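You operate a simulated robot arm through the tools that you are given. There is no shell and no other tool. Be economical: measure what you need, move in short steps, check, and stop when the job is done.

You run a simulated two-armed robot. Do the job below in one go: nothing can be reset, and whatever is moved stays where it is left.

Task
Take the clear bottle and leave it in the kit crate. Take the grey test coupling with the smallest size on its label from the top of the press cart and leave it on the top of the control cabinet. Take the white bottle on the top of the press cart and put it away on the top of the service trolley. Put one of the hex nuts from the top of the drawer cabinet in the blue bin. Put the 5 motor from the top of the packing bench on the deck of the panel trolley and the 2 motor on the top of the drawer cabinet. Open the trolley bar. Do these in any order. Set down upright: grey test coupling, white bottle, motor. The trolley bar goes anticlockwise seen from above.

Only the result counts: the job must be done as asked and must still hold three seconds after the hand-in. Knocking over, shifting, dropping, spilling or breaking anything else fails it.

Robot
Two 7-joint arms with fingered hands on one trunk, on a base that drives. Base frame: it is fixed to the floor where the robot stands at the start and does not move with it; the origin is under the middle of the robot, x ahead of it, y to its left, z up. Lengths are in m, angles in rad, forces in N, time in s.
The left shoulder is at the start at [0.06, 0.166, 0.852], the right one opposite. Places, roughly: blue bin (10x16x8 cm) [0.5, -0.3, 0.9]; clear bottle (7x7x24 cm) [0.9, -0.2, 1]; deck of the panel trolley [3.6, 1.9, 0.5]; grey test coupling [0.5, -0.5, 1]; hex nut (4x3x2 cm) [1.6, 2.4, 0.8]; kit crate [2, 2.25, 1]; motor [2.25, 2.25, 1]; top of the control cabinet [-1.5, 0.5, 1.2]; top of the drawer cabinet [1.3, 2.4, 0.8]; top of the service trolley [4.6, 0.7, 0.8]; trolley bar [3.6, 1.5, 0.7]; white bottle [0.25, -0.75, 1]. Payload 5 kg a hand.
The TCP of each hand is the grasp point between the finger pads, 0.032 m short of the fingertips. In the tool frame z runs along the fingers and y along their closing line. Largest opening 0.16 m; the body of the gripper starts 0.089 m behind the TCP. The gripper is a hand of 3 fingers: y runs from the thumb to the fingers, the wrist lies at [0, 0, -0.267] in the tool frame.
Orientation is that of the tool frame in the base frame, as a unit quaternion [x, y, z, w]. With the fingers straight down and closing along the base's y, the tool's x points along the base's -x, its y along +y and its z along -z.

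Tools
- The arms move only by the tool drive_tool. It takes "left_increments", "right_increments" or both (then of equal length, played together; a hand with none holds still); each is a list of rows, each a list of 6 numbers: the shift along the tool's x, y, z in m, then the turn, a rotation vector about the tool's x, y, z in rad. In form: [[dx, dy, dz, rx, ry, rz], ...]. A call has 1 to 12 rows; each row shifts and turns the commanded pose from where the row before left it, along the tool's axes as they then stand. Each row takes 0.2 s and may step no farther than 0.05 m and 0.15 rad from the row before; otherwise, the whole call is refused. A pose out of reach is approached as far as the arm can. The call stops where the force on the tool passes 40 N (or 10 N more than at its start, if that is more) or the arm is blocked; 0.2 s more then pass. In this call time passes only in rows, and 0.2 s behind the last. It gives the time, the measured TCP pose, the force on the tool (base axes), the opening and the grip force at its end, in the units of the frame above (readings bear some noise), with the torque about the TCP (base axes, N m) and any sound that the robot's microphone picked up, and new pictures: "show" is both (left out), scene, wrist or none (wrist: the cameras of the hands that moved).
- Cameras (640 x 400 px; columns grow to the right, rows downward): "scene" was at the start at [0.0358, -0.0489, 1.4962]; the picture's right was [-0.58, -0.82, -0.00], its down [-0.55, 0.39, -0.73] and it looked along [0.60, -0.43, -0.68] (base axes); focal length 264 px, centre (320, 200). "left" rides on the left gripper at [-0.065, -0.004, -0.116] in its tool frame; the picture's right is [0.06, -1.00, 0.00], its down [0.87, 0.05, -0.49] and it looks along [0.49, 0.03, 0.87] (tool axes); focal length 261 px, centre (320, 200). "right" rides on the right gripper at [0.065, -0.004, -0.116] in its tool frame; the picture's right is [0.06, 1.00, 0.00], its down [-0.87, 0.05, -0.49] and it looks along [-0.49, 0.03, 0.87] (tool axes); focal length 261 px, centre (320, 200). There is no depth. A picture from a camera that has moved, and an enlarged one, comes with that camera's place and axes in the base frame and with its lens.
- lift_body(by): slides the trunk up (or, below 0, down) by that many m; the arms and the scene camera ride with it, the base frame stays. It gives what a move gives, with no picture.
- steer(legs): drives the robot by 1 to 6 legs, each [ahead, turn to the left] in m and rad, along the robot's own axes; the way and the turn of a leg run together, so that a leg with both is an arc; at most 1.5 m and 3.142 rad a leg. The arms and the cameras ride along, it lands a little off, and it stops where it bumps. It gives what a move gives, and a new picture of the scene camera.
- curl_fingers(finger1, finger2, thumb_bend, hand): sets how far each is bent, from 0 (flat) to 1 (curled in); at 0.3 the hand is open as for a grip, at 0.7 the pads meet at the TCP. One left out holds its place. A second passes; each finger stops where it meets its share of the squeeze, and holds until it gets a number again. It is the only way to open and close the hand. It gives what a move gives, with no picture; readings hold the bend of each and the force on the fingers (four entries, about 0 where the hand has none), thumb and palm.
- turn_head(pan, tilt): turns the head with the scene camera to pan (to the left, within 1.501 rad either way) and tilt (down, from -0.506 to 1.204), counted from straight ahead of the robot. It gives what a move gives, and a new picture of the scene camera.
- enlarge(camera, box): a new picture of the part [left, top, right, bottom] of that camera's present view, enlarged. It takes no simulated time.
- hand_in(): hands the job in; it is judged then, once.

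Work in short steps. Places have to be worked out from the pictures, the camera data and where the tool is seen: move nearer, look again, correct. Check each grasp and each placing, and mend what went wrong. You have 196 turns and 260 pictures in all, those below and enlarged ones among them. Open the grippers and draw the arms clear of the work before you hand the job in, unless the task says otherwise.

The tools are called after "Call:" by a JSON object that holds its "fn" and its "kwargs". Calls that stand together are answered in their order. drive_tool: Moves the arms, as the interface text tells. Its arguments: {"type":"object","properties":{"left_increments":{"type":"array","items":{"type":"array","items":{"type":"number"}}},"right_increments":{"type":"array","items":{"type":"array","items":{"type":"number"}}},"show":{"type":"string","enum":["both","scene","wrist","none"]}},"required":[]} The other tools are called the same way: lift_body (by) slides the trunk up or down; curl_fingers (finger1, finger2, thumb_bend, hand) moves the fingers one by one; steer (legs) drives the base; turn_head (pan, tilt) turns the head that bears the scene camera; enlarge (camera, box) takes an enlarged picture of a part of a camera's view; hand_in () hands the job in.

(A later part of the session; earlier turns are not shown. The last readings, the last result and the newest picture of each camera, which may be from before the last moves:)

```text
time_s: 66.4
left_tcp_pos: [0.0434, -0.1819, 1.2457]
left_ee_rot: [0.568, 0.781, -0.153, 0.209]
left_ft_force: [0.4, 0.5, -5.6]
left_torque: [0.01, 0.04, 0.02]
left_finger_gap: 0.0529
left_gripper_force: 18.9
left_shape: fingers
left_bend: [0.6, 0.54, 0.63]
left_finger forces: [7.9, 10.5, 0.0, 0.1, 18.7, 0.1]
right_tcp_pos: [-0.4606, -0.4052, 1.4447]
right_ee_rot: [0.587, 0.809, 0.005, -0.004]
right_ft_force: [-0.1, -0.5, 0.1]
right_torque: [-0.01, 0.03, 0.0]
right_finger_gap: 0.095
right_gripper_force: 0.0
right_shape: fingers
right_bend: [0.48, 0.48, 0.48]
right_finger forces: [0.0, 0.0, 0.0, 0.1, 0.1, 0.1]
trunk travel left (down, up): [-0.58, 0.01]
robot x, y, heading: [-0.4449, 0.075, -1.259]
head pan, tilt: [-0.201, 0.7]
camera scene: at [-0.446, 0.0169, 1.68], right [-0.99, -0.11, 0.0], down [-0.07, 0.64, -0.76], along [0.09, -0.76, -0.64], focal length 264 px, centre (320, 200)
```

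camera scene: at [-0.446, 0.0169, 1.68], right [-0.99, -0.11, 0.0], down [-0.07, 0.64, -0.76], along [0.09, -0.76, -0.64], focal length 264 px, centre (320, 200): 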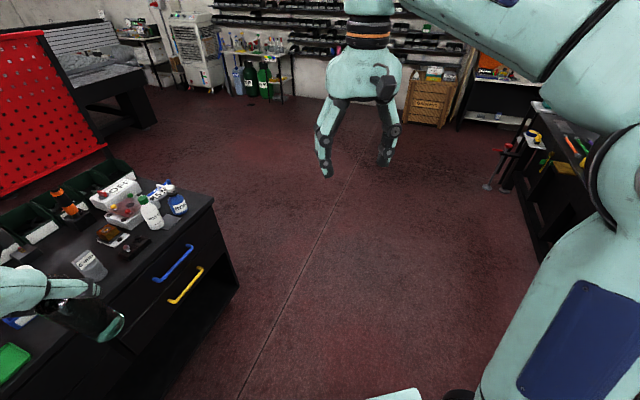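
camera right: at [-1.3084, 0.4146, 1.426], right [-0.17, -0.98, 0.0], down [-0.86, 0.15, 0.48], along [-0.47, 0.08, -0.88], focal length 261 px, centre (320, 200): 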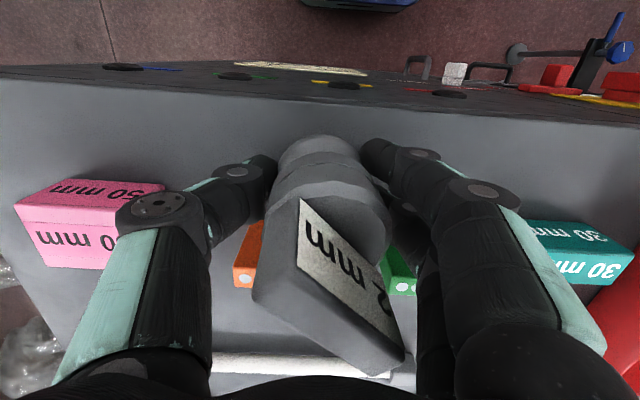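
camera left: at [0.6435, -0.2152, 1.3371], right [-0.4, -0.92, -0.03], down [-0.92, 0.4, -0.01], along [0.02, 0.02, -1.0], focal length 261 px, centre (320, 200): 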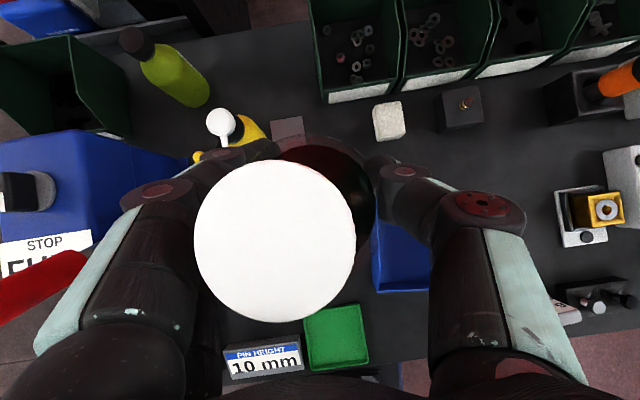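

I raise the bottle hand a bit for clearance, then drive to the spot in front of the white bottle and turn toward the cart.

Call:
{"fn": "drive_tool", "kwargs": {"left_increments": [[-0.02, 0, -0.0346, 0, 0, 0], [-0.02, 0, -0.0346, 0, 0, 0], [-0.015, 0, -0.026, 0, 0, 0]], "show": "none"}}

Call:
{"fn": "steer", "kwargs": {"legs": [[0.79, 0], [0, 1.629]]}}

Call:
{"fn": "turn_head", "kwargs": {"pan": -0.4, "tilt": 0.8}}

```text
time_s: 67.2
left_tcp_pos: [0.0437, -0.193, 1.3582]
left_ee_rot: [0.567, 0.782, -0.152, 0.209]
left_ft_force: [-1.0, 0.4, -3.9]
left_torque: [-0.02, 0.01, 0.01]
left_finger_gap: 0.0526
left_gripper_force: 18.7
left_shape: fingers
left_bend: [0.6, 0.54, 0.63]
left_finger forces: [7.8, 10.6, 0.0, 0.0, 18.6, 0.1]
left hand out of reach, approached as far as the arm can: row 3
right_tcp_pos: [-0.4621, -0.4057, 1.4437]
right_ee_rot: [0.587, 0.81, 0.005, -0.002]
right_ft_force: [0.6, -0.4, 0.9]
right_torque: [0.0, 0.01, 0.0]
right_finger_gap: 0.0949
right_gripper_force: 0.1
right_shape: fingers
right_bend: [0.48, 0.48, 0.48]
right_finger forces: [0.0, 0.0, 0.0, 0.0, 0.1, 0.0]
trunk travel left (down, up): [-0.58, 0.01]
robot x, y, heading: [-0.4433, 0.074, -1.255]
head pan, tilt: [-0.201, 0.7]
```

```text
time_s: 75.5
left_tcp_pos: [0.0347, -0.1786, 1.3588]
left_ee_rot: [-0.18, 0.949, 0.048, 0.254]
left_ft_force: [0.1, 0.5, -5.4]
left_torque: [0.02, 0.0, 0.0]
left_finger_gap: 0.0513
left_gripper_force: 18.4
left_shape: fingers
left_bend: [0.61, 0.54, 0.64]
left_finger forces: [9.5, 10.0, 0.1, 0.0, 17.6, 0.1]
right_tcp_pos: [0.277, -0.6678, 1.4439]
right_ee_rot: [-0.187, 0.982, 0.001, -0.005]
right_ft_force: [0.0, 0.4, -0.2]
right_torque: [-0.03, 0.0, 0.01]
right_finger_gap: 0.0949
right_gripper_force: 0.0
right_shape: fingers
right_bend: [0.48, 0.48, 0.48]
right_finger forces: [0.0, 0.0, 0.1, 0.0, 0.0, 0.0]
trunk travel left (down, up): [-0.58, 0.01]
robot x, y, heading: [-0.2008, -0.6837, 0.38]
head pan, tilt: [-0.201, 0.7]
camera scene: at [-0.1485, -0.6782, 1.68], right [0.17, -0.98, 0.0], down [-0.63, -0.11, -0.76], along [0.75, 0.13, -0.64], focal length 264 px, centre (320, 200)
```

scene: 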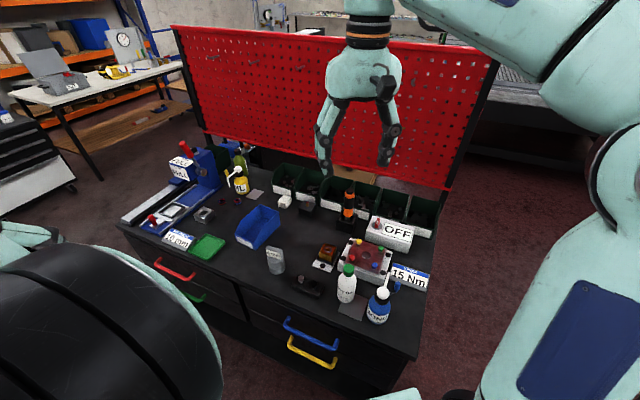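

```text
time_s: 76.2
left_tcp_pos: [0.0352, -0.1796, 1.3588]
left_ee_rot: [-0.181, 0.949, 0.048, 0.255]
left_ft_force: [0.0, 0.3, -5.1]
left_torque: [-0.01, 0.02, 0.05]
left_finger_gap: 0.0514
left_gripper_force: 18.4
left_shape: fingers
left_bend: [0.61, 0.54, 0.64]
left_finger forces: [9.4, 10.0, 0.0, 0.1, 17.5, 0.0]
right_tcp_pos: [0.2772, -0.6701, 1.4442]
right_ee_rot: [-0.187, 0.982, 0.0, -0.005]
right_ft_force: [-0.5, 0.4, 0.2]
right_torque: [-0.02, -0.02, -0.01]
right_finger_gap: 0.0947
right_gripper_force: 0.1
right_shape: fingers
right_bend: [0.48, 0.48, 0.48]
right_finger forces: [0.0, 0.0, 0.0, 0.1, 0.1, 0.1]
trunk travel left (down, up): [-0.58, 0.01]
robot x, y, heading: [-0.2046, -0.683, 0.378]
head pan, tilt: [-0.4, 0.799]
camera scene: at [-0.1514, -0.6952, 1.6718], right [-0.02, -1.0, 0.0], down [-0.72, 0.02, -0.7], along [0.7, -0.02, -0.72], focal length 264 px, centre (320, 200)
```

scene: 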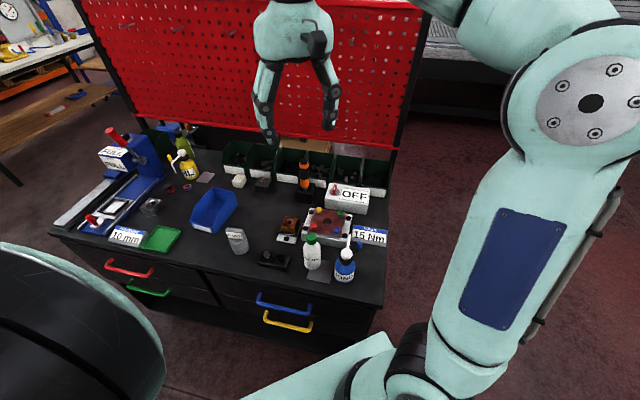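

I re-squeeze the left hand on the clear bottle and enlarge the white bottle area.

Call:
{"fn": "curl_fingers", "kwargs": {"hand": "left", "finger1": 0.75, "finger2": 0.75, "thumb_bend": 0.75}}

Call:
{"fn": "enlarge", "kwargs": {"camera": "scene", "box": [220, 190, 400, 310]}}

Call:
{"fn": "enlarge", "kwargs": {"camera": "right", "box": [0, 0, 640, 400]}}

Call:
{"fn": "enlarge", "kwargs": {"camera": "left", "box": [0, 0, 640, 400]}}

```text
time_s: 77.2
left_tcp_pos: [0.0344, -0.1799, 1.3593]
left_ee_rot: [-0.18, 0.949, 0.049, 0.255]
left_ft_force: [0.4, -0.2, -5.3]
left_torque: [-0.03, -0.01, 0.03]
left_finger_gap: 0.0499
left_gripper_force: 19.9
left_shape: fingers
left_bend: [0.6, 0.52, 0.64]
left_finger forces: [10.2, 10.0, 0.1, 0.1, 20.1, 0.1]
right_tcp_pos: [0.2771, -0.6679, 1.4439]
right_ee_rot: [-0.187, 0.982, 0.0, -0.005]
right_ft_force: [-0.2, -0.5, 0.4]
right_torque: [-0.03, 0.02, 0.02]
right_finger_gap: 0.0948
right_gripper_force: 0.0
right_shape: fingers
right_bend: [0.48, 0.48, 0.48]
right_finger forces: [0.0, 0.0, 0.0, 0.1, 0.1, 0.0]
trunk travel left (down, up): [-0.58, 0.01]
robot x, y, heading: [-0.2029, -0.6849, 0.371]
head pan, tilt: [-0.4, 0.799]
```

```text
3.33 times, centred on (310, 250) of scene
camera zoom: at [-0.1514, -0.6952, 1.6718], right [-0.02, -1.0, 0.0], down [-0.72, 0.02, -0.7], along [0.7, -0.02, -0.72], focal length 882 px, centre (353, 33)
```

zoom: 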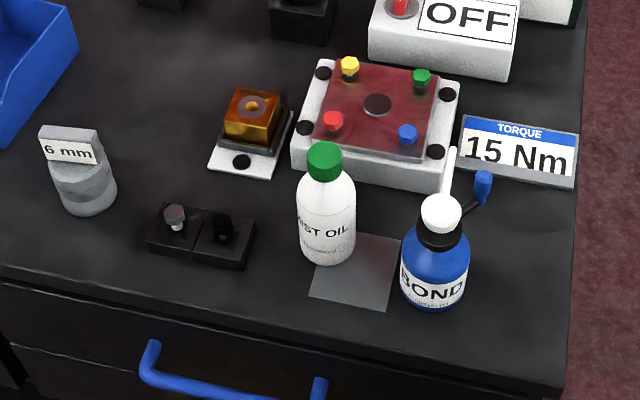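

```text
1.00 times, centred on (320, 200) of right
camera zoom: at [0.219, -0.6962, 1.5608], right [-0.42, 0.91, 0.01], down [0.79, 0.37, 0.48], along [0.44, 0.21, -0.88], focal length 261 px, centre (320, 200)
```

zoom: 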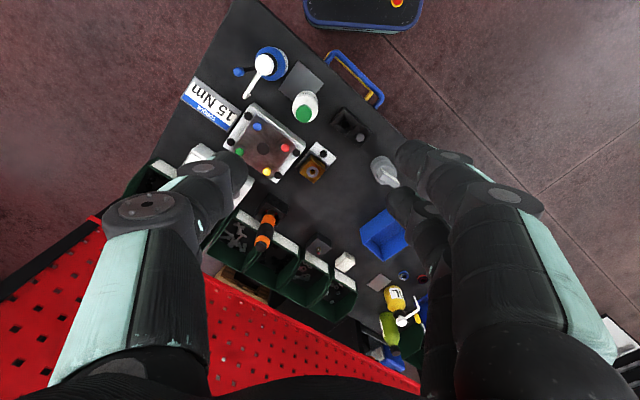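

```text
1.00 times, centred on (320, 200) of left
camera zoom: at [0.0343, -0.1835, 1.4931], right [0.32, -0.95, -0.03], down [-0.95, -0.31, -0.01], along [0.0, 0.03, -1.0], focal length 261 px, centre (320, 200)
```

zoom: 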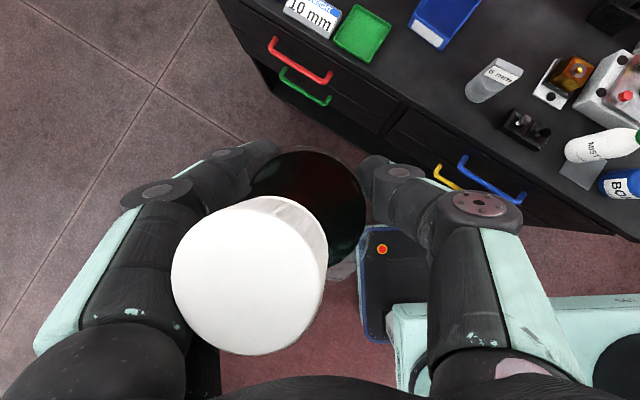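

White bottle stands at about (0.317,-0.683), cap z 1.00–1.04. I'll grip it by the cap, straight down; first I move above it.

Call:
{"fn": "drive_tool", "kwargs": {"right_increments": [[-0.016, -0.0143, 0.03, 0, 0, 0], [-0.016, -0.0143, 0.03, 0, 0, 0], [0, 0, 0.045, 0, 0, 0], [0, 0, 0.045, 0, 0, 0], [0, 0, 0.045, 0, 0, 0], [0, 0, 0.045, 0, 0, 0], [0, 0, 0.045, 0, 0, 0], [0, 0, 0.03, 0, 0, 0]], "show": "both"}}

```text
time_s: 79.0
left_tcp_pos: [0.0356, -0.1797, 1.3589]
left_ee_rot: [-0.18, 0.949, 0.048, 0.255]
left_ft_force: [1.1, -0.7, -5.8]
left_torque: [0.01, 0.0, 0.01]
left_finger_gap: 0.05
left_gripper_force: 20.2
left_shape: fingers
left_bend: [0.6, 0.52, 0.64]
left_finger forces: [10.2, 10.1, 0.0, 0.0, 20.0, 0.0]
right_tcp_pos: [0.3165, -0.6834, 1.1288]
right_ee_rot: [-0.186, 0.983, 0.001, -0.006]
right_ft_force: [0.0, -0.8, 1.0]
right_torque: [0.0, -0.03, 0.0]
right_finger_gap: 0.0949
right_gripper_force: 0.1
right_shape: fingers
right_bend: [0.48, 0.48, 0.48]
right_finger forces: [0.0, 0.0, 0.0, 0.0, 0.0, 0.1]
trunk travel left (down, up): [-0.58, 0.01]
robot x, y, heading: [-0.2027, -0.6812, 0.374]
head pan, tilt: [-0.4, 0.799]
camera scene: at [-0.1512, -0.6953, 1.6718], right [-0.02, -1.0, 0.0], down [-0.72, 0.02, -0.7], along [0.7, -0.02, -0.72], focal length 264 px, centre (320, 200)
camera right: at [0.2573, -0.7105, 1.246], right [-0.42, 0.91, 0.01], down [0.79, 0.37, 0.48], along [0.44, 0.21, -0.88], focal length 261 px, centre (320, 200)
```

scene: 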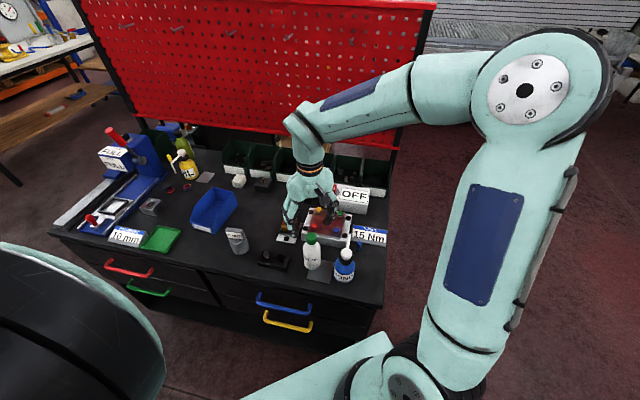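
right: 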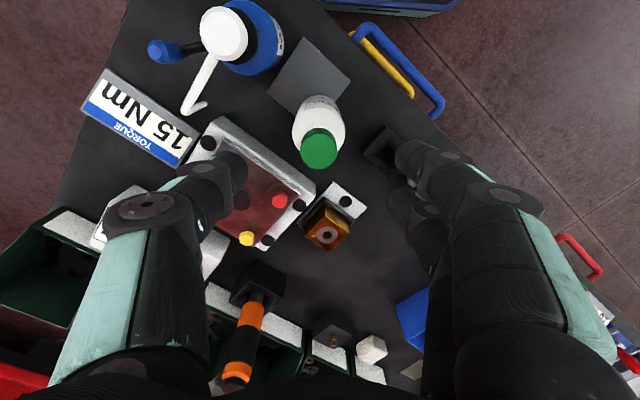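

Cap is exactly below the grasp point. I lower to cap height.

Call:
{"fn": "drive_tool", "kwargs": {"right_increments": [[0, 0, 0.04, 0, 0, 0], [0, 0, 0.04, 0, 0, 0], [0, 0, 0.034, 0, 0, 0]], "show": "wrist"}}

Call:
{"fn": "curl_fingers", "kwargs": {"hand": "right", "finger1": 0.72, "finger2": 0.72, "thumb_bend": 0.72}}

Call:
{"fn": "enlarge", "kwargs": {"camera": "scene", "box": [260, 170, 400, 300]}}

```text
time_s: 79.8
left_tcp_pos: [0.036, -0.179, 1.3587]
left_ee_rot: [-0.18, 0.949, 0.049, 0.254]
left_ft_force: [0.1, -0.7, -4.9]
left_torque: [-0.03, 0.02, -0.02]
left_finger_gap: 0.0499
left_gripper_force: 20.2
left_shape: fingers
left_bend: [0.6, 0.52, 0.64]
left_finger forces: [10.2, 10.0, 0.0, 0.0, 20.1, 0.0]
right_tcp_pos: [0.3123, -0.6851, 1.0121]
right_ee_rot: [-0.188, 0.982, 0.002, -0.006]
right_ft_force: [-0.7, 0.1, -0.4]
right_torque: [0.01, 0.05, -0.05]
right_finger_gap: 0.0953
right_gripper_force: 0.0
right_shape: fingers
right_bend: [0.48, 0.48, 0.48]
right_finger forces: [0.0, 0.0, 0.0, 0.1, 0.0, 0.1]
trunk travel left (down, up): [-0.58, 0.01]
robot x, y, heading: [-0.2004, -0.6784, 0.376]
head pan, tilt: [-0.4, 0.799]
camera right: at [0.2542, -0.713, 1.1288], right [-0.42, 0.91, 0.01], down [0.79, 0.37, 0.48], along [0.43, 0.21, -0.88], focal length 261 px, centre (320, 200)
```

right: 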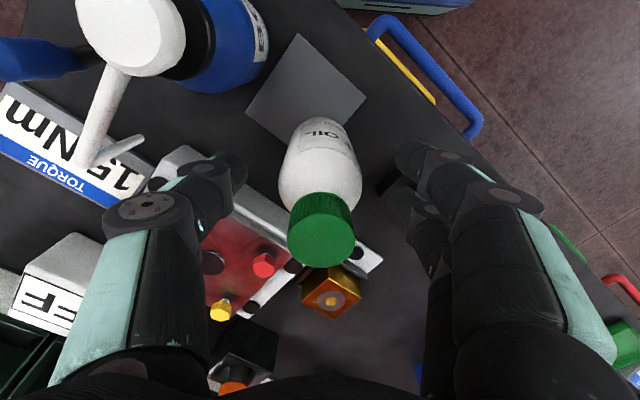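

```text
time_s: 80.8
left_tcp_pos: [0.0335, -0.1799, 1.3588]
left_ee_rot: [-0.18, 0.949, 0.048, 0.254]
left_ft_force: [-0.1, -0.7, -4.8]
left_torque: [-0.01, 0.01, 0.01]
left_finger_gap: 0.0503
left_gripper_force: 19.9
left_shape: fingers
left_bend: [0.6, 0.52, 0.64]
left_finger forces: [10.2, 10.1, 0.0, 0.1, 20.0, 0.0]
right_tcp_pos: [0.312, -0.6861, 1.0135]
right_ee_rot: [-0.187, 0.982, 0.0, -0.006]
right_ft_force: [-0.9, 0.1, 2.4]
right_torque: [0.03, 0.1, -0.03]
right_finger_gap: 0.0264
right_gripper_force: 14.1
right_shape: fingers
right_bend: [0.71, 0.59, 0.67]
right_finger forces: [6.9, 9.3, 0.0, 0.0, 11.8, 0.0]
trunk travel left (down, up): [-0.58, 0.01]
robot x, y, heading: [-0.2053, -0.6819, 0.371]
head pan, tilt: [-0.4, 0.799]
```

```text
3.08 times, centred on (330, 235) of scene
camera zoom: at [-0.1517, -0.6952, 1.6718], right [-0.02, -1.0, 0.0], down [-0.72, 0.02, -0.7], along [0.7, -0.02, -0.72], focal length 814 px, centre (289, 92)
```

zoom: 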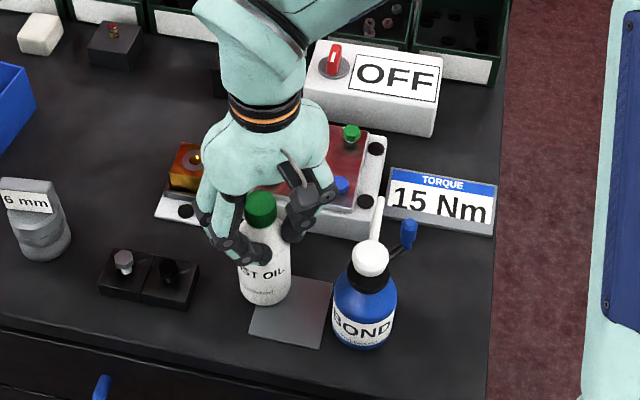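

Finger bends are uneven; I check the wrist view.

Call:
{"fn": "enlarge", "kwargs": {"camera": "right", "box": [120, 60, 520, 360]}}

```text
1.33 times, centred on (320, 210) of right
camera zoom: at [0.2534, -0.7131, 1.1296], right [-0.42, 0.91, 0.0], down [0.79, 0.37, 0.48], along [0.44, 0.21, -0.88], focal length 348 px, centre (320, 187)
```

zoom: 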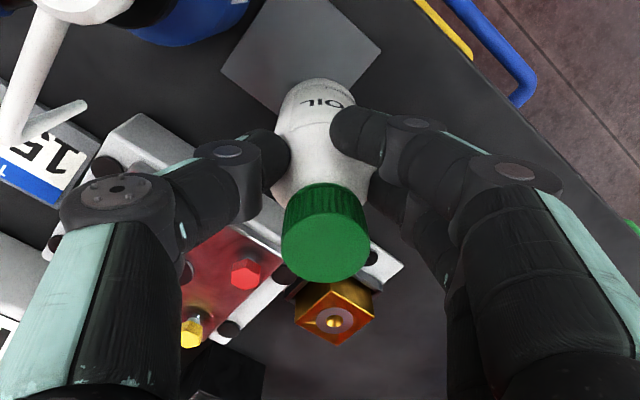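

The pads bear on the shoulder below the cap. I open, raise 2.2 cm, and regrip on the cap itself.

Call:
{"fn": "curl_fingers", "kwargs": {"hand": "right", "finger1": 0.5, "finger2": 0.5, "thumb_bend": 0.5}}

Call:
{"fn": "drive_tool", "kwargs": {"right_increments": [[-0.006, 0, -0.022, 0, 0, 0]], "show": "none"}}

Call:
{"fn": "curl_fingers", "kwargs": {"hand": "right", "finger1": 0.74, "finger2": 0.74, "thumb_bend": 0.74}}

Call:
{"fn": "enlarge", "kwargs": {"camera": "right", "box": [120, 60, 520, 360]}}

```text
time_s: 81.8
left_tcp_pos: [0.0342, -0.1783, 1.3598]
left_ee_rot: [-0.18, 0.949, 0.048, 0.254]
left_ft_force: [0.1, 0.1, -5.3]
left_torque: [0.0, 0.01, -0.01]
left_finger_gap: 0.0502
left_gripper_force: 20.1
left_shape: fingers
left_bend: [0.6, 0.52, 0.64]
left_finger forces: [10.1, 10.3, 0.0, 0.0, 20.1, 0.0]
right_tcp_pos: [0.3113, -0.6849, 1.0128]
right_ee_rot: [-0.188, 0.982, 0.001, -0.006]
right_ft_force: [0.1, -0.3, -0.1]
right_torque: [0.0, -0.02, 0.0]
right_finger_gap: 0.0865
right_gripper_force: 0.2
right_shape: fingers
right_bend: [0.5, 0.5, 0.5]
right_finger forces: [0.1, 0.1, 0.1, 0.0, 0.1, 0.1]
trunk travel left (down, up): [-0.58, 0.01]
robot x, y, heading: [-0.1996, -0.6812, 0.378]
head pan, tilt: [-0.4, 0.799]
```

```text
time_s: 82.2
left_tcp_pos: [0.0344, -0.1796, 1.3583]
left_ee_rot: [-0.18, 0.949, 0.048, 0.255]
left_ft_force: [0.4, 0.2, -5.0]
left_torque: [-0.01, -0.01, 0.0]
left_finger_gap: 0.0501
left_gripper_force: 19.8
left_shape: fingers
left_bend: [0.6, 0.52, 0.64]
left_finger forces: [10.1, 10.2, 0.0, 0.1, 20.1, 0.0]
right_tcp_pos: [0.3176, -0.6835, 1.0343]
right_ee_rot: [-0.188, 0.982, 0.001, -0.006]
right_ft_force: [-0.1, 0.5, -0.9]
right_torque: [-0.01, -0.02, 0.01]
right_finger_gap: 0.0866
right_gripper_force: 0.1
right_shape: fingers
right_bend: [0.5, 0.5, 0.5]
right_finger forces: [0.2, 0.1, 0.0, 0.0, 0.1, 0.0]
trunk travel left (down, up): [-0.58, 0.01]
robot x, y, heading: [-0.201, -0.6825, 0.379]
head pan, tilt: [-0.4, 0.799]
```

```text
time_s: 83.2
left_tcp_pos: [0.0338, -0.1791, 1.3593]
left_ee_rot: [-0.18, 0.949, 0.049, 0.254]
left_ft_force: [-0.1, -0.4, -5.8]
left_torque: [-0.03, 0.01, -0.01]
left_finger_gap: 0.0499
left_gripper_force: 20.1
left_shape: fingers
left_bend: [0.6, 0.52, 0.64]
left_finger forces: [10.2, 10.2, 0.0, 0.1, 20.0, 0.1]
right_tcp_pos: [0.3167, -0.6831, 1.035]
right_ee_rot: [-0.187, 0.982, 0.002, -0.005]
right_ft_force: [-1.0, -0.4, -2.8]
right_torque: [-0.03, -0.01, 0.01]
right_finger_gap: 0.0083
right_gripper_force: 9.4
right_shape: fingers
right_bend: [0.74, 0.66, 0.69]
right_finger forces: [0.0, 9.5, 0.0, 0.1, 9.4, 0.0]
trunk travel left (down, up): [-0.58, 0.01]
robot x, y, heading: [-0.201, -0.6815, 0.369]
head pan, tilt: [-0.4, 0.799]
```

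```text
1.33 times, centred on (320, 210) of right
camera zoom: at [0.2592, -0.7105, 1.152], right [-0.42, 0.91, 0.01], down [0.79, 0.37, 0.48], along [0.43, 0.21, -0.88], focal length 348 px, centre (320, 187)
```

zoom: 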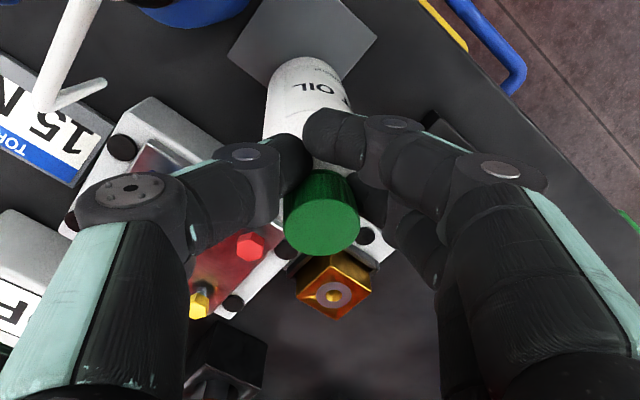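

Finger 1 misses on the near side of the neck; the bottle sits ~1.5 cm farther forward. I open and look again.

Call:
{"fn": "curl_fingers", "kwargs": {"hand": "right", "finger1": 0.45, "finger2": 0.45, "thumb_bend": 0.45}}

Call:
{"fn": "enlarge", "kwargs": {"camera": "right", "box": [120, 60, 520, 360]}}

Call:
{"fn": "enlarge", "kwargs": {"camera": "scene", "box": [260, 170, 400, 300]}}

```text
time_s: 84.2
left_tcp_pos: [0.0352, -0.1792, 1.3583]
left_ee_rot: [-0.18, 0.949, 0.047, 0.254]
left_ft_force: [-0.5, 0.1, -4.8]
left_torque: [-0.03, 0.02, 0.06]
left_finger_gap: 0.0499
left_gripper_force: 20.3
left_shape: fingers
left_bend: [0.6, 0.52, 0.64]
left_finger forces: [10.2, 10.1, 0.0, 0.1, 20.1, 0.1]
right_tcp_pos: [0.3179, -0.6832, 1.0343]
right_ee_rot: [-0.188, 0.982, 0.001, -0.006]
right_ft_force: [1.0, -0.3, -0.5]
right_torque: [0.01, -0.03, 0.04]
right_finger_gap: 0.1067
right_gripper_force: 0.1
right_shape: fingers
right_bend: [0.45, 0.45, 0.45]
right_finger forces: [0.1, 0.0, 0.0, 0.0, 0.1, 0.0]
trunk travel left (down, up): [-0.58, 0.01]
robot x, y, heading: [-0.2013, -0.6815, 0.374]
head pan, tilt: [-0.4, 0.799]
```

```text
1.33 times, centred on (320, 210) of right
camera zoom: at [0.2591, -0.7105, 1.1521], right [-0.42, 0.91, 0.01], down [0.79, 0.37, 0.48], along [0.44, 0.21, -0.88], focal length 348 px, centre (320, 187)
```

zoom: 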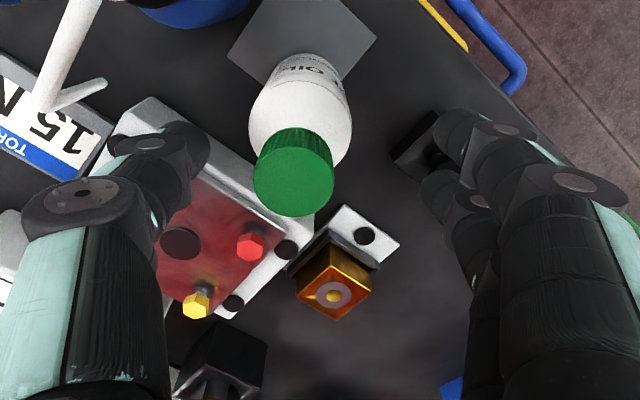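

```text
3.08 times, centred on (330, 235) of scene
camera zoom: at [-0.1514, -0.6952, 1.6718], right [-0.02, -1.0, 0.0], down [-0.72, 0.02, -0.7], along [0.7, -0.02, -0.72], focal length 814 px, centre (289, 92)
```

zoom: 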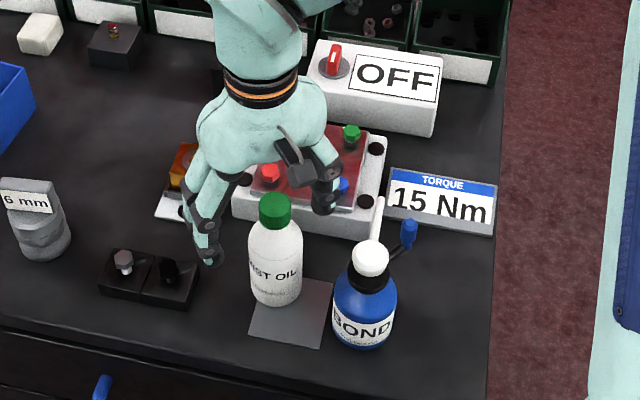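

The bottle still stands upright at (0.316,-0.694). The cap is too small for this hand, so I'll grip the body: raise, turn the hand 40° so the thumb clears the blue bottle's spout, and recentre.

Call:
{"fn": "drive_tool", "kwargs": {"right_increments": [[0.003, -0.01, -0.04, 0, 0, 0], [0.003, 0, -0.04, 0, 0, 0], [0, 0, 0, 0, 0, -0.14], [0, 0, 0, 0, 0, -0.14], [0, 0, 0, 0, 0, -0.14], [0, 0, 0, 0, 0, -0.14], [0, 0, 0, 0, 0, -0.14]], "show": "both"}}

```text
time_s: 85.8
left_tcp_pos: [0.0348, -0.1803, 1.36]
left_ee_rot: [-0.18, 0.949, 0.048, 0.254]
left_ft_force: [-0.1, 1.0, -4.9]
left_torque: [0.02, 0.0, 0.02]
left_finger_gap: 0.0499
left_gripper_force: 20.8
left_shape: fingers
left_bend: [0.6, 0.52, 0.64]
left_finger forces: [10.2, 10.3, 0.0, 0.0, 20.1, 0.0]
right_tcp_pos: [0.3177, -0.6929, 1.1158]
right_ee_rot: [-0.514, 0.858, 0.003, -0.005]
right_ft_force: [0.6, 0.0, 0.5]
right_torque: [-0.02, 0.01, 0.01]
right_finger_gap: 0.1072
right_gripper_force: 0.0
right_shape: fingers
right_bend: [0.45, 0.45, 0.45]
right_finger forces: [0.0, 0.0, 0.0, 0.1, 0.1, 0.0]
trunk travel left (down, up): [-0.58, 0.01]
robot x, y, heading: [-0.2031, -0.6827, 0.376]
head pan, tilt: [-0.4, 0.799]
camera scene: at [-0.1512, -0.6953, 1.6718], right [-0.02, -1.0, 0.0], down [-0.72, 0.02, -0.7], along [0.7, -0.02, -0.72], focal length 264 px, centre (320, 200)
camera right: at [0.2908, -0.7521, 1.2326], right [-0.91, 0.42, 0.01], down [0.37, 0.79, 0.49], along [0.2, 0.45, -0.87], focal length 261 px, centre (320, 200)
```

scene: 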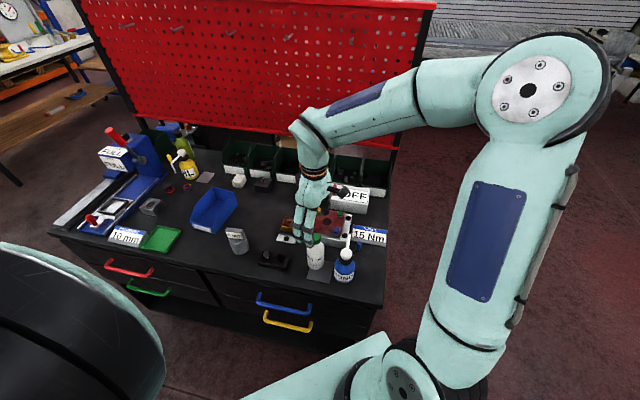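
right: 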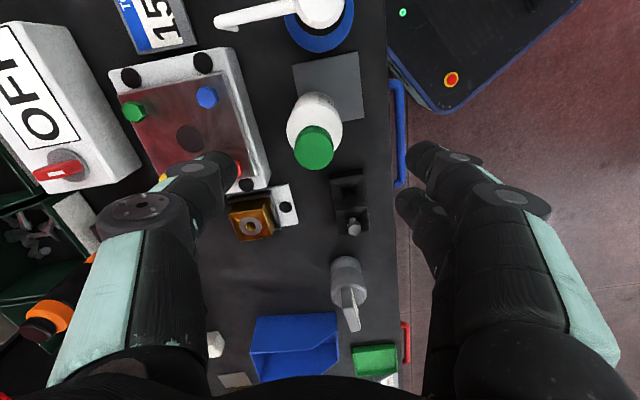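

I centre, narrow the fingers, and lower halfway to check clearances.

Call:
{"fn": "curl_fingers", "kwargs": {"hand": "right", "finger1": 0.48, "finger2": 0.48, "thumb_bend": 0.48}}

Call:
{"fn": "drive_tool", "kwargs": {"right_increments": [[0.003, -0.005, 0.02, 0, 0, 0], [0, 0, 0.04, 0, 0, 0], [0, 0, 0.035, 0, 0, 0]], "show": "both"}}

Call:
{"fn": "enlarge", "kwargs": {"camera": "scene", "box": [260, 170, 400, 300]}}

```text
time_s: 86.8
left_tcp_pos: [0.0348, -0.18, 1.3578]
left_ee_rot: [-0.18, 0.949, 0.048, 0.254]
left_ft_force: [0.1, 0.6, -5.4]
left_torque: [-0.04, 0.0, 0.04]
left_finger_gap: 0.0499
left_gripper_force: 20.3
left_shape: fingers
left_bend: [0.6, 0.52, 0.64]
left_finger forces: [10.1, 10.2, 0.1, 0.0, 20.1, 0.0]
right_tcp_pos: [0.3174, -0.6935, 1.1159]
right_ee_rot: [-0.512, 0.859, 0.002, -0.005]
right_ft_force: [1.2, 0.0, -0.2]
right_torque: [0.05, 0.02, 0.01]
right_finger_gap: 0.0961
right_gripper_force: 0.1
right_shape: fingers
right_bend: [0.48, 0.48, 0.48]
right_finger forces: [0.1, 0.0, 0.1, 0.0, 0.0, 0.0]
trunk travel left (down, up): [-0.58, 0.01]
robot x, y, heading: [-0.2009, -0.68, 0.375]
head pan, tilt: [-0.4, 0.799]
```

```text
time_s: 87.6
left_tcp_pos: [0.0348, -0.1791, 1.3587]
left_ee_rot: [-0.18, 0.949, 0.048, 0.253]
left_ft_force: [-0.1, 0.2, -5.0]
left_torque: [-0.03, 0.0, 0.0]
left_finger_gap: 0.0498
left_gripper_force: 20.2
left_shape: fingers
left_bend: [0.6, 0.52, 0.64]
left_finger forces: [10.3, 10.2, 0.0, 0.0, 20.1, 0.1]
right_tcp_pos: [0.3209, -0.6985, 1.021]
right_ee_rot: [-0.513, 0.858, 0.003, -0.004]
right_ft_force: [-0.1, 0.0, 0.2]
right_torque: [-0.03, 0.0, 0.01]
right_finger_gap: 0.0961
right_gripper_force: 0.0
right_shape: fingers
right_bend: [0.48, 0.48, 0.48]
right_finger forces: [0.1, 0.0, 0.1, 0.0, 0.0, 0.0]
trunk travel left (down, up): [-0.58, 0.01]
robot x, y, heading: [-0.2033, -0.6814, 0.379]
head pan, tilt: [-0.4, 0.799]
camera scene: at [-0.1509, -0.6952, 1.6718], right [-0.02, -1.0, 0.0], down [-0.72, 0.02, -0.7], along [0.7, -0.02, -0.72], focal length 264 px, centre (320, 200)
camera right: at [0.2948, -0.758, 1.1387], right [-0.91, 0.42, 0.01], down [0.37, 0.79, 0.49], along [0.2, 0.45, -0.87], focal length 261 px, centre (320, 200)
```

scene: 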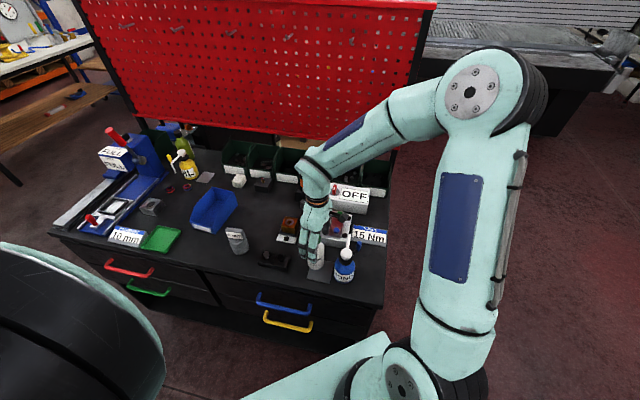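
right: 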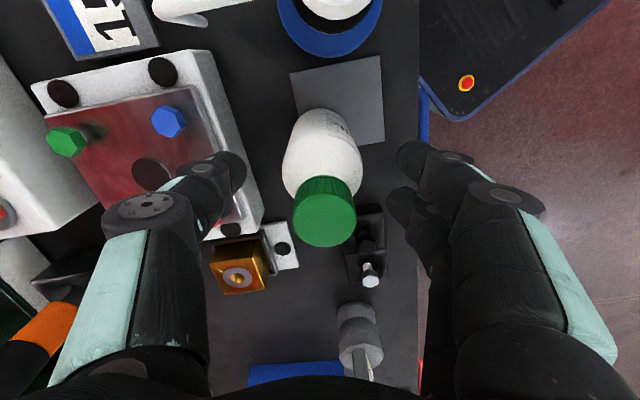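

```text
3.08 times, centred on (330, 235) of scene
camera zoom: at [-0.1509, -0.6952, 1.6718], right [-0.02, -1.0, 0.0], down [-0.72, 0.02, -0.7], along [0.7, -0.02, -0.72], focal length 814 px, centre (289, 92)
```

zoom: 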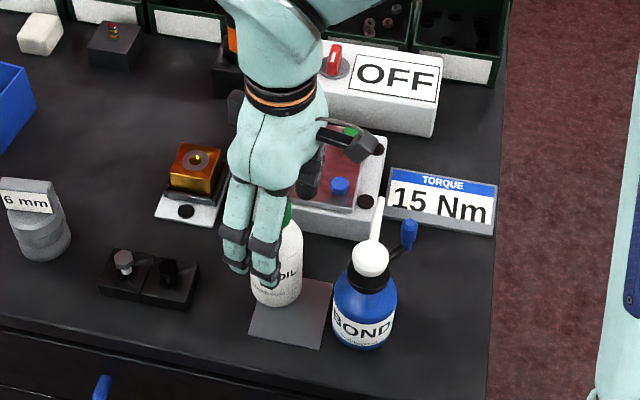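

Clear all around. I lower to z≈0.966 and close on the body.

Call:
{"fn": "drive_tool", "kwargs": {"right_increments": [[0, 0, 0.03, 0, 0, 0], [0, 0, 0.024, 0, 0, 0]], "show": "wrist"}}

Call:
{"fn": "curl_fingers", "kwargs": {"hand": "right", "finger1": 0.72, "finger2": 0.72, "thumb_bend": 0.72}}

Call:
{"fn": "enlarge", "kwargs": {"camera": "right", "box": [120, 60, 520, 360]}}

```text
time_s: 88.2
left_tcp_pos: [0.035, -0.1795, 1.3592]
left_ee_rot: [-0.18, 0.949, 0.048, 0.255]
left_ft_force: [0.3, -0.1, -4.9]
left_torque: [-0.05, -0.02, 0.04]
left_finger_gap: 0.0499
left_gripper_force: 20.3
left_shape: fingers
left_bend: [0.6, 0.52, 0.64]
left_finger forces: [10.2, 10.2, 0.0, 0.1, 19.9, 0.1]
right_tcp_pos: [0.3179, -0.698, 0.9672]
right_ee_rot: [-0.512, 0.859, 0.003, -0.005]
right_ft_force: [-0.6, -0.7, 0.1]
right_torque: [0.05, 0.01, 0.01]
right_finger_gap: 0.0959
right_gripper_force: 0.2
right_shape: fingers
right_bend: [0.48, 0.48, 0.48]
right_finger forces: [0.0, 0.0, 0.1, 0.1, 0.0, 0.0]
trunk travel left (down, up): [-0.58, 0.01]
robot x, y, heading: [-0.2053, -0.6828, 0.376]
head pan, tilt: [-0.4, 0.799]
camera right: at [0.2915, -0.7565, 1.0846], right [-0.91, 0.42, 0.01], down [0.37, 0.79, 0.49], along [0.2, 0.45, -0.87], focal length 261 px, centre (320, 200)
```

right: 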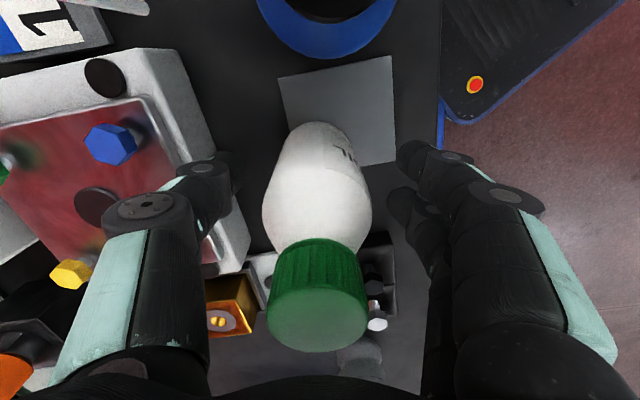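

```text
time_s: 89.2
left_tcp_pos: [0.0343, -0.179, 1.3586]
left_ee_rot: [-0.181, 0.949, 0.049, 0.254]
left_ft_force: [0.7, 0.1, -5.2]
left_torque: [-0.03, 0.0, -0.03]
left_finger_gap: 0.05
left_gripper_force: 19.9
left_shape: fingers
left_bend: [0.6, 0.52, 0.64]
left_finger forces: [10.2, 10.2, 0.0, 0.1, 20.0, 0.0]
right_tcp_pos: [0.3169, -0.6981, 0.9663]
right_ee_rot: [-0.513, 0.859, 0.003, -0.004]
right_ft_force: [-0.2, -1.6, 0.4]
right_torque: [-0.01, 0.0, 0.01]
right_finger_gap: 0.05
right_gripper_force: 21.1
right_shape: fingers
right_bend: [0.61, 0.57, 0.64]
right_finger forces: [10.3, 11.1, 0.1, 0.1, 20.7, 0.1]
trunk travel left (down, up): [-0.58, 0.01]
robot x, y, heading: [-0.2017, -0.6826, 0.375]
head pan, tilt: [-0.4, 0.799]
```

```text
1.33 times, centred on (320, 210) of right
camera zoom: at [0.2916, -0.7567, 1.0846], right [-0.91, 0.42, 0.01], down [0.37, 0.79, 0.49], along [0.2, 0.45, -0.87], focal length 348 px, centre (320, 187)
```

zoom: 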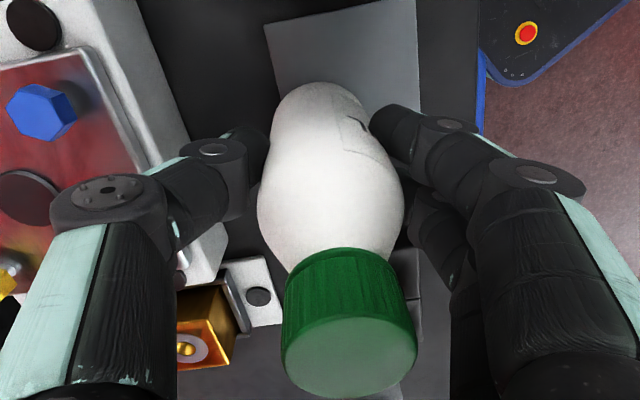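

Firm even grip on the body. I lift straight up.

Call:
{"fn": "drive_tool", "kwargs": {"right_increments": [[0, 0, -0.02, 0, 0, 0], [0, 0, -0.04, 0, 0, 0], [0, 0, -0.045, 0, 0, 0], [0, 0, -0.045, 0, 0, 0], [0, 0, -0.045, 0, 0, 0], [0.02, 0, -0.04, 0, 0, 0]], "show": "both"}}

```text
time_s: 90.6
left_tcp_pos: [0.034, -0.1802, 1.3589]
left_ee_rot: [-0.18, 0.949, 0.048, 0.255]
left_ft_force: [0.0, -0.5, -5.5]
left_torque: [-0.01, -0.01, 0.01]
left_finger_gap: 0.05
left_gripper_force: 20.2
left_shape: fingers
left_bend: [0.6, 0.52, 0.64]
left_finger forces: [10.2, 10.3, 0.0, 0.0, 19.9, 0.1]
right_tcp_pos: [0.3119, -0.7168, 1.2021]
right_ee_rot: [-0.513, 0.858, 0.003, -0.005]
right_ft_force: [-0.5, -0.4, -2.7]
right_torque: [-0.01, -0.03, 0.0]
right_finger_gap: 0.0496
right_gripper_force: 20.8
right_shape: fingers
right_bend: [0.61, 0.57, 0.64]
right_finger forces: [10.1, 11.1, 0.0, 0.0, 20.7, 0.0]
trunk travel left (down, up): [-0.58, 0.01]
robot x, y, heading: [-0.1993, -0.682, 0.375]
head pan, tilt: [-0.4, 0.799]
camera scene: at [-0.1526, -0.6962, 1.6718], right [-0.02, -1.0, 0.0], down [-0.72, 0.02, -0.7], along [0.7, -0.02, -0.72], focal length 264 px, centre (320, 200)
camera right: at [0.2846, -0.7764, 1.3195], right [-0.91, 0.42, 0.01], down [0.37, 0.79, 0.49], along [0.2, 0.45, -0.87], focal length 261 px, centre (320, 200)
```

scene: 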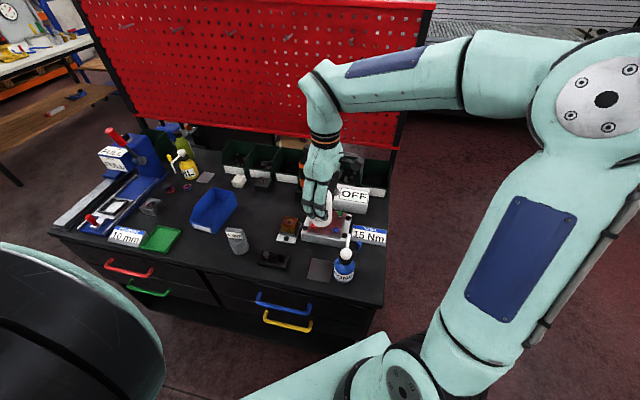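
right: 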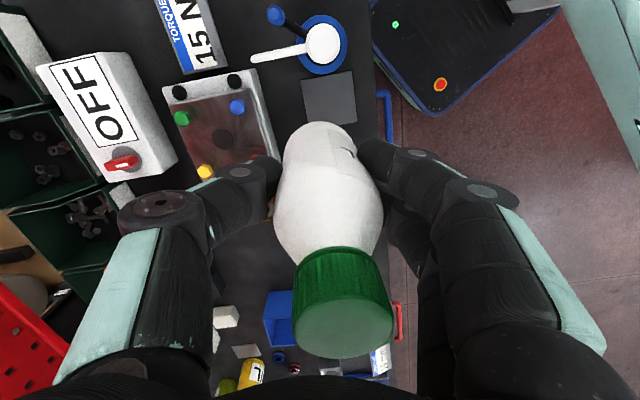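

White bottle in hand. I back off and drive around the cart's left end toward the packing bench.

Call:
{"fn": "steer", "kwargs": {"legs": [[-0.4, 0], [0, 0.996], [1.5, 0], [0.5, 0], [0, -1.32]]}}

Call:
{"fn": "turn_head", "kwargs": {"pan": 0.5, "tilt": 0.45}}

```text
time_s: 108.4
left_tcp_pos: [0.187, 1.5241, 1.3592]
left_ee_rot: [-0.031, 0.965, 0.008, 0.258]
left_ft_force: [-0.3, 0.0, -3.8]
left_torque: [-0.02, 0.01, 0.01]
left_finger_gap: 0.0492
left_gripper_force: 19.9
left_shape: fingers
left_bend: [0.6, 0.52, 0.65]
left_finger forces: [10.1, 10.2, 0.1, 0.0, 19.3, 0.0]
right_tcp_pos: [0.2881, 0.9283, 1.2023]
right_ee_rot: [-0.374, 0.927, 0.004, -0.005]
right_ft_force: [-0.2, -0.3, -2.0]
right_torque: [-0.02, 0.02, -0.02]
right_finger_gap: 0.0491
right_gripper_force: 19.7
right_shape: fingers
right_bend: [0.61, 0.57, 0.64]
right_finger forces: [8.5, 10.7, 0.0, 0.0, 19.8, 0.0]
trunk travel left (down, up): [-0.58, 0.01]
robot x, y, heading: [-0.1952, 1.1165, 0.072]
head pan, tilt: [-0.4, 0.799]
camera scene: at [-0.1471, 1.0885, 1.6718], right [-0.33, -0.95, 0.0], down [-0.68, 0.23, -0.7], along [0.66, -0.23, -0.72], focal length 264 px, centre (320, 200)
```

scene: 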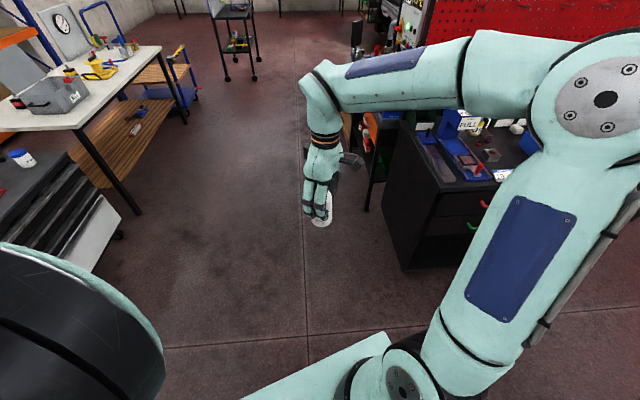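

```text
time_s: 109.6
left_tcp_pos: [0.1863, 1.5241, 1.3586]
left_ee_rot: [-0.032, 0.965, 0.009, 0.259]
left_ft_force: [-0.4, -0.1, -5.2]
left_torque: [-0.06, 0.0, 0.0]
left_finger_gap: 0.0494
left_gripper_force: 20.4
left_shape: fingers
left_bend: [0.6, 0.52, 0.65]
left_finger forces: [10.1, 10.2, 0.0, 0.0, 19.3, 0.0]
right_tcp_pos: [0.2881, 0.9274, 1.2029]
right_ee_rot: [-0.374, 0.927, 0.004, -0.005]
right_ft_force: [1.2, 0.2, -1.6]
right_torque: [-0.02, 0.02, -0.01]
right_finger_gap: 0.0489
right_gripper_force: 20.0
right_shape: fingers
right_bend: [0.61, 0.57, 0.64]
right_finger forces: [8.5, 10.7, 0.0, 0.1, 19.8, 0.0]
trunk travel left (down, up): [-0.58, 0.01]
robot x, y, heading: [-0.191, 1.1126, 0.068]
head pan, tilt: [0.499, 0.45]
camera scene: at [-0.1457, 1.1644, 1.7022], right [0.54, -0.84, 0.0], down [-0.37, -0.23, -0.9], along [0.76, 0.48, -0.44], focal length 264 px, centre (320, 200)
```

scene: 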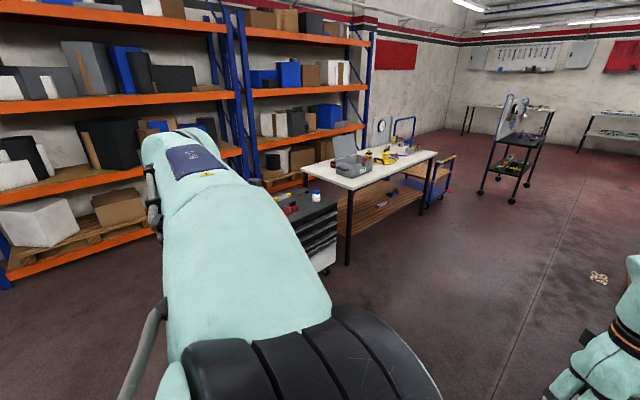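

The bench front edge runs about from (1.53,1.95) to (2.9,1.59). I drive to about 0.7 m in front of it, facing it.

Call:
{"fn": "steer", "kwargs": {"legs": [[0, -0.03], [1.4, 0], [0.5, 0], [0, 1.27]]}}

Call:
{"fn": "turn_head", "kwargs": {"pan": -0.1, "tilt": 0.6}}

```text
time_s: 122.6
left_tcp_pos: [1.4675, 1.6571, 1.359]
left_ee_rot: [-0.573, 0.777, 0.153, 0.209]
left_ft_force: [0.2, 0.5, -4.7]
left_torque: [-0.03, -0.01, 0.0]
left_finger_gap: 0.0491
left_gripper_force: 19.5
left_shape: fingers
left_bend: [0.6, 0.52, 0.65]
left_finger forces: [10.0, 10.2, 0.0, 0.0, 18.9, 0.0]
right_tcp_pos: [2.0614, 1.5384, 1.2022]
right_ee_rot: [0.835, -0.551, -0.002, 0.007]
right_ft_force: [-0.6, -1.0, -3.0]
right_torque: [-0.01, -0.02, -0.02]
right_finger_gap: 0.0491
right_gripper_force: 18.8
right_shape: fingers
right_bend: [0.61, 0.57, 0.65]
right_finger forces: [7.8, 10.7, 0.1, 0.0, 19.3, 0.0]
trunk travel left (down, up): [-0.58, 0.01]
robot x, y, heading: [1.7134, 1.1573, 1.274]
head pan, tilt: [0.499, 0.45]
camera scene: at [1.6832, 1.2191, 1.7022], right [0.98, 0.2, 0.0], down [0.09, -0.43, -0.9], along [-0.18, 0.88, -0.44], focal length 264 px, centre (320, 200)
```

scene: 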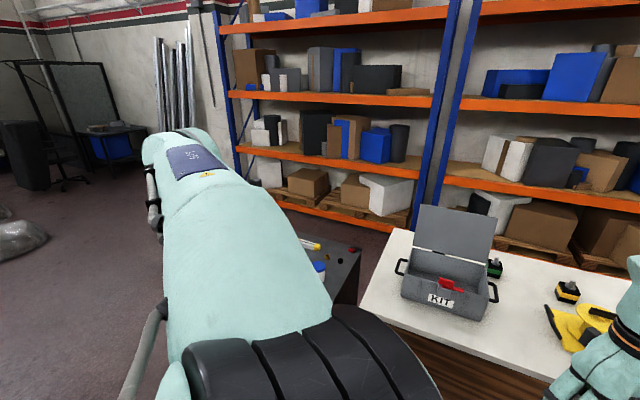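

```text
time_s: 123.6
left_tcp_pos: [1.4677, 1.6571, 1.3586]
left_ee_rot: [-0.574, 0.777, 0.153, 0.208]
left_ft_force: [0.7, -0.7, -4.8]
left_torque: [0.0, -0.01, 0.03]
left_finger_gap: 0.049
left_gripper_force: 19.6
left_shape: fingers
left_bend: [0.6, 0.52, 0.65]
left_finger forces: [10.0, 10.2, 0.0, 0.1, 18.8, 0.0]
right_tcp_pos: [2.0609, 1.5378, 1.2021]
right_ee_rot: [0.834, -0.551, -0.001, 0.006]
right_ft_force: [-0.1, 0.8, -3.0]
right_torque: [-0.02, -0.02, 0.0]
right_finger_gap: 0.0489
right_gripper_force: 18.1
right_shape: fingers
right_bend: [0.61, 0.57, 0.65]
right_finger forces: [7.8, 10.6, 0.1, 0.1, 19.4, 0.0]
trunk travel left (down, up): [-0.58, 0.01]
robot x, y, heading: [1.7099, 1.1549, 1.274]
head pan, tilt: [-0.099, 0.6]
camera scene: at [1.736, 1.2105, 1.6887], right [0.92, -0.39, 0.0], down [-0.22, -0.52, -0.83], along [0.32, 0.76, -0.56], focal length 264 px, centre (320, 200)
```

scene: 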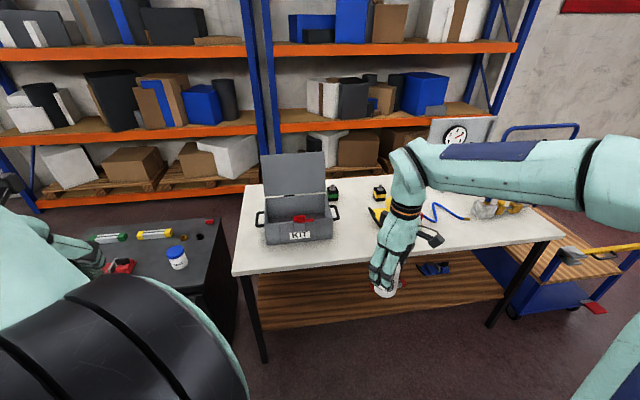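

The kit box with open lid stands on the bench and the drawer cabinet is at left. I enlarge to find the motors and nuts.

Call:
{"fn": "enlarge", "kwargs": {"camera": "scene", "box": [220, 130, 420, 290]}}

Call:
{"fn": "enlarge", "kwargs": {"camera": "scene", "box": [60, 200, 250, 320]}}

Call:
{"fn": "enlarge", "kwargs": {"camera": "scene", "box": [400, 110, 640, 310]}}

```text
2.50 times, centred on (320, 210) of scene
camera zoom: at [1.736, 1.2105, 1.6887], right [0.92, -0.39, 0.0], down [-0.22, -0.52, -0.83], along [0.32, 0.76, -0.56], focal length 661 px, centre (320, 175)
```

zoom: 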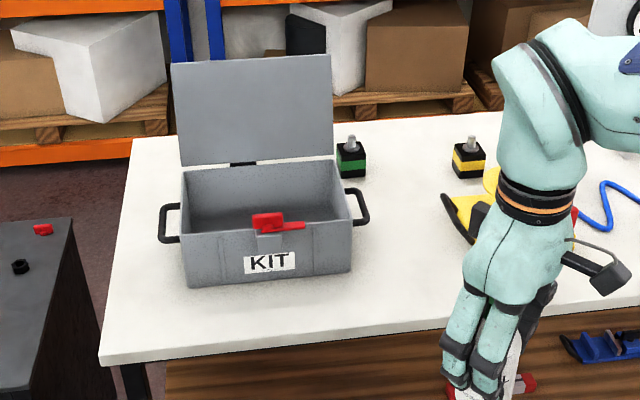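

```text
3.33 times, centred on (155, 260) of scene
camera zoom: at [1.736, 1.2105, 1.6887], right [0.92, -0.39, 0.0], down [-0.22, -0.52, -0.83], along [0.32, 0.76, -0.56], focal length 882 px, centre (870, 0)
```

zoom: 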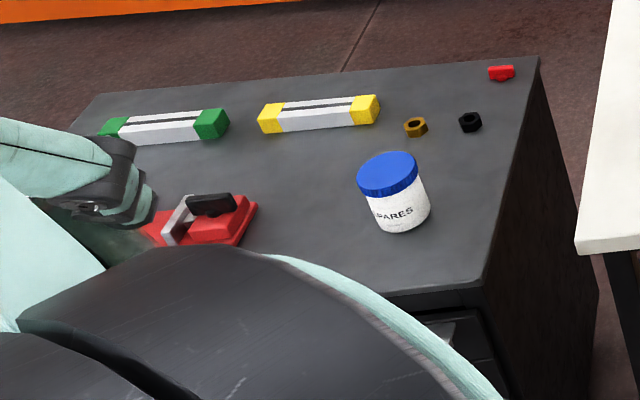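

```text
2.00 times, centred on (520, 210) of scene
camera zoom: at [1.736, 1.2105, 1.6887], right [0.92, -0.39, 0.0], down [-0.22, -0.52, -0.83], along [0.32, 0.76, -0.56], focal length 529 px, centre (-80, 180)
```

zoom: 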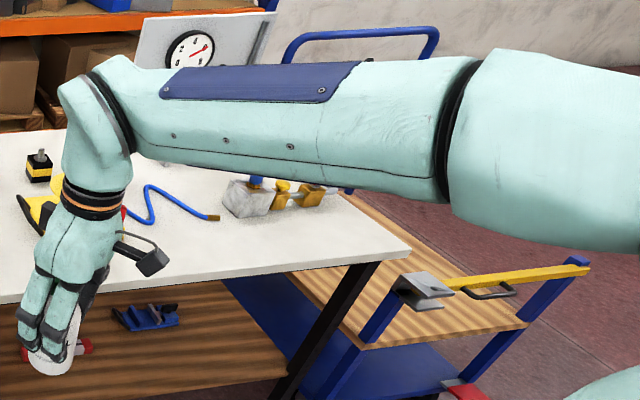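

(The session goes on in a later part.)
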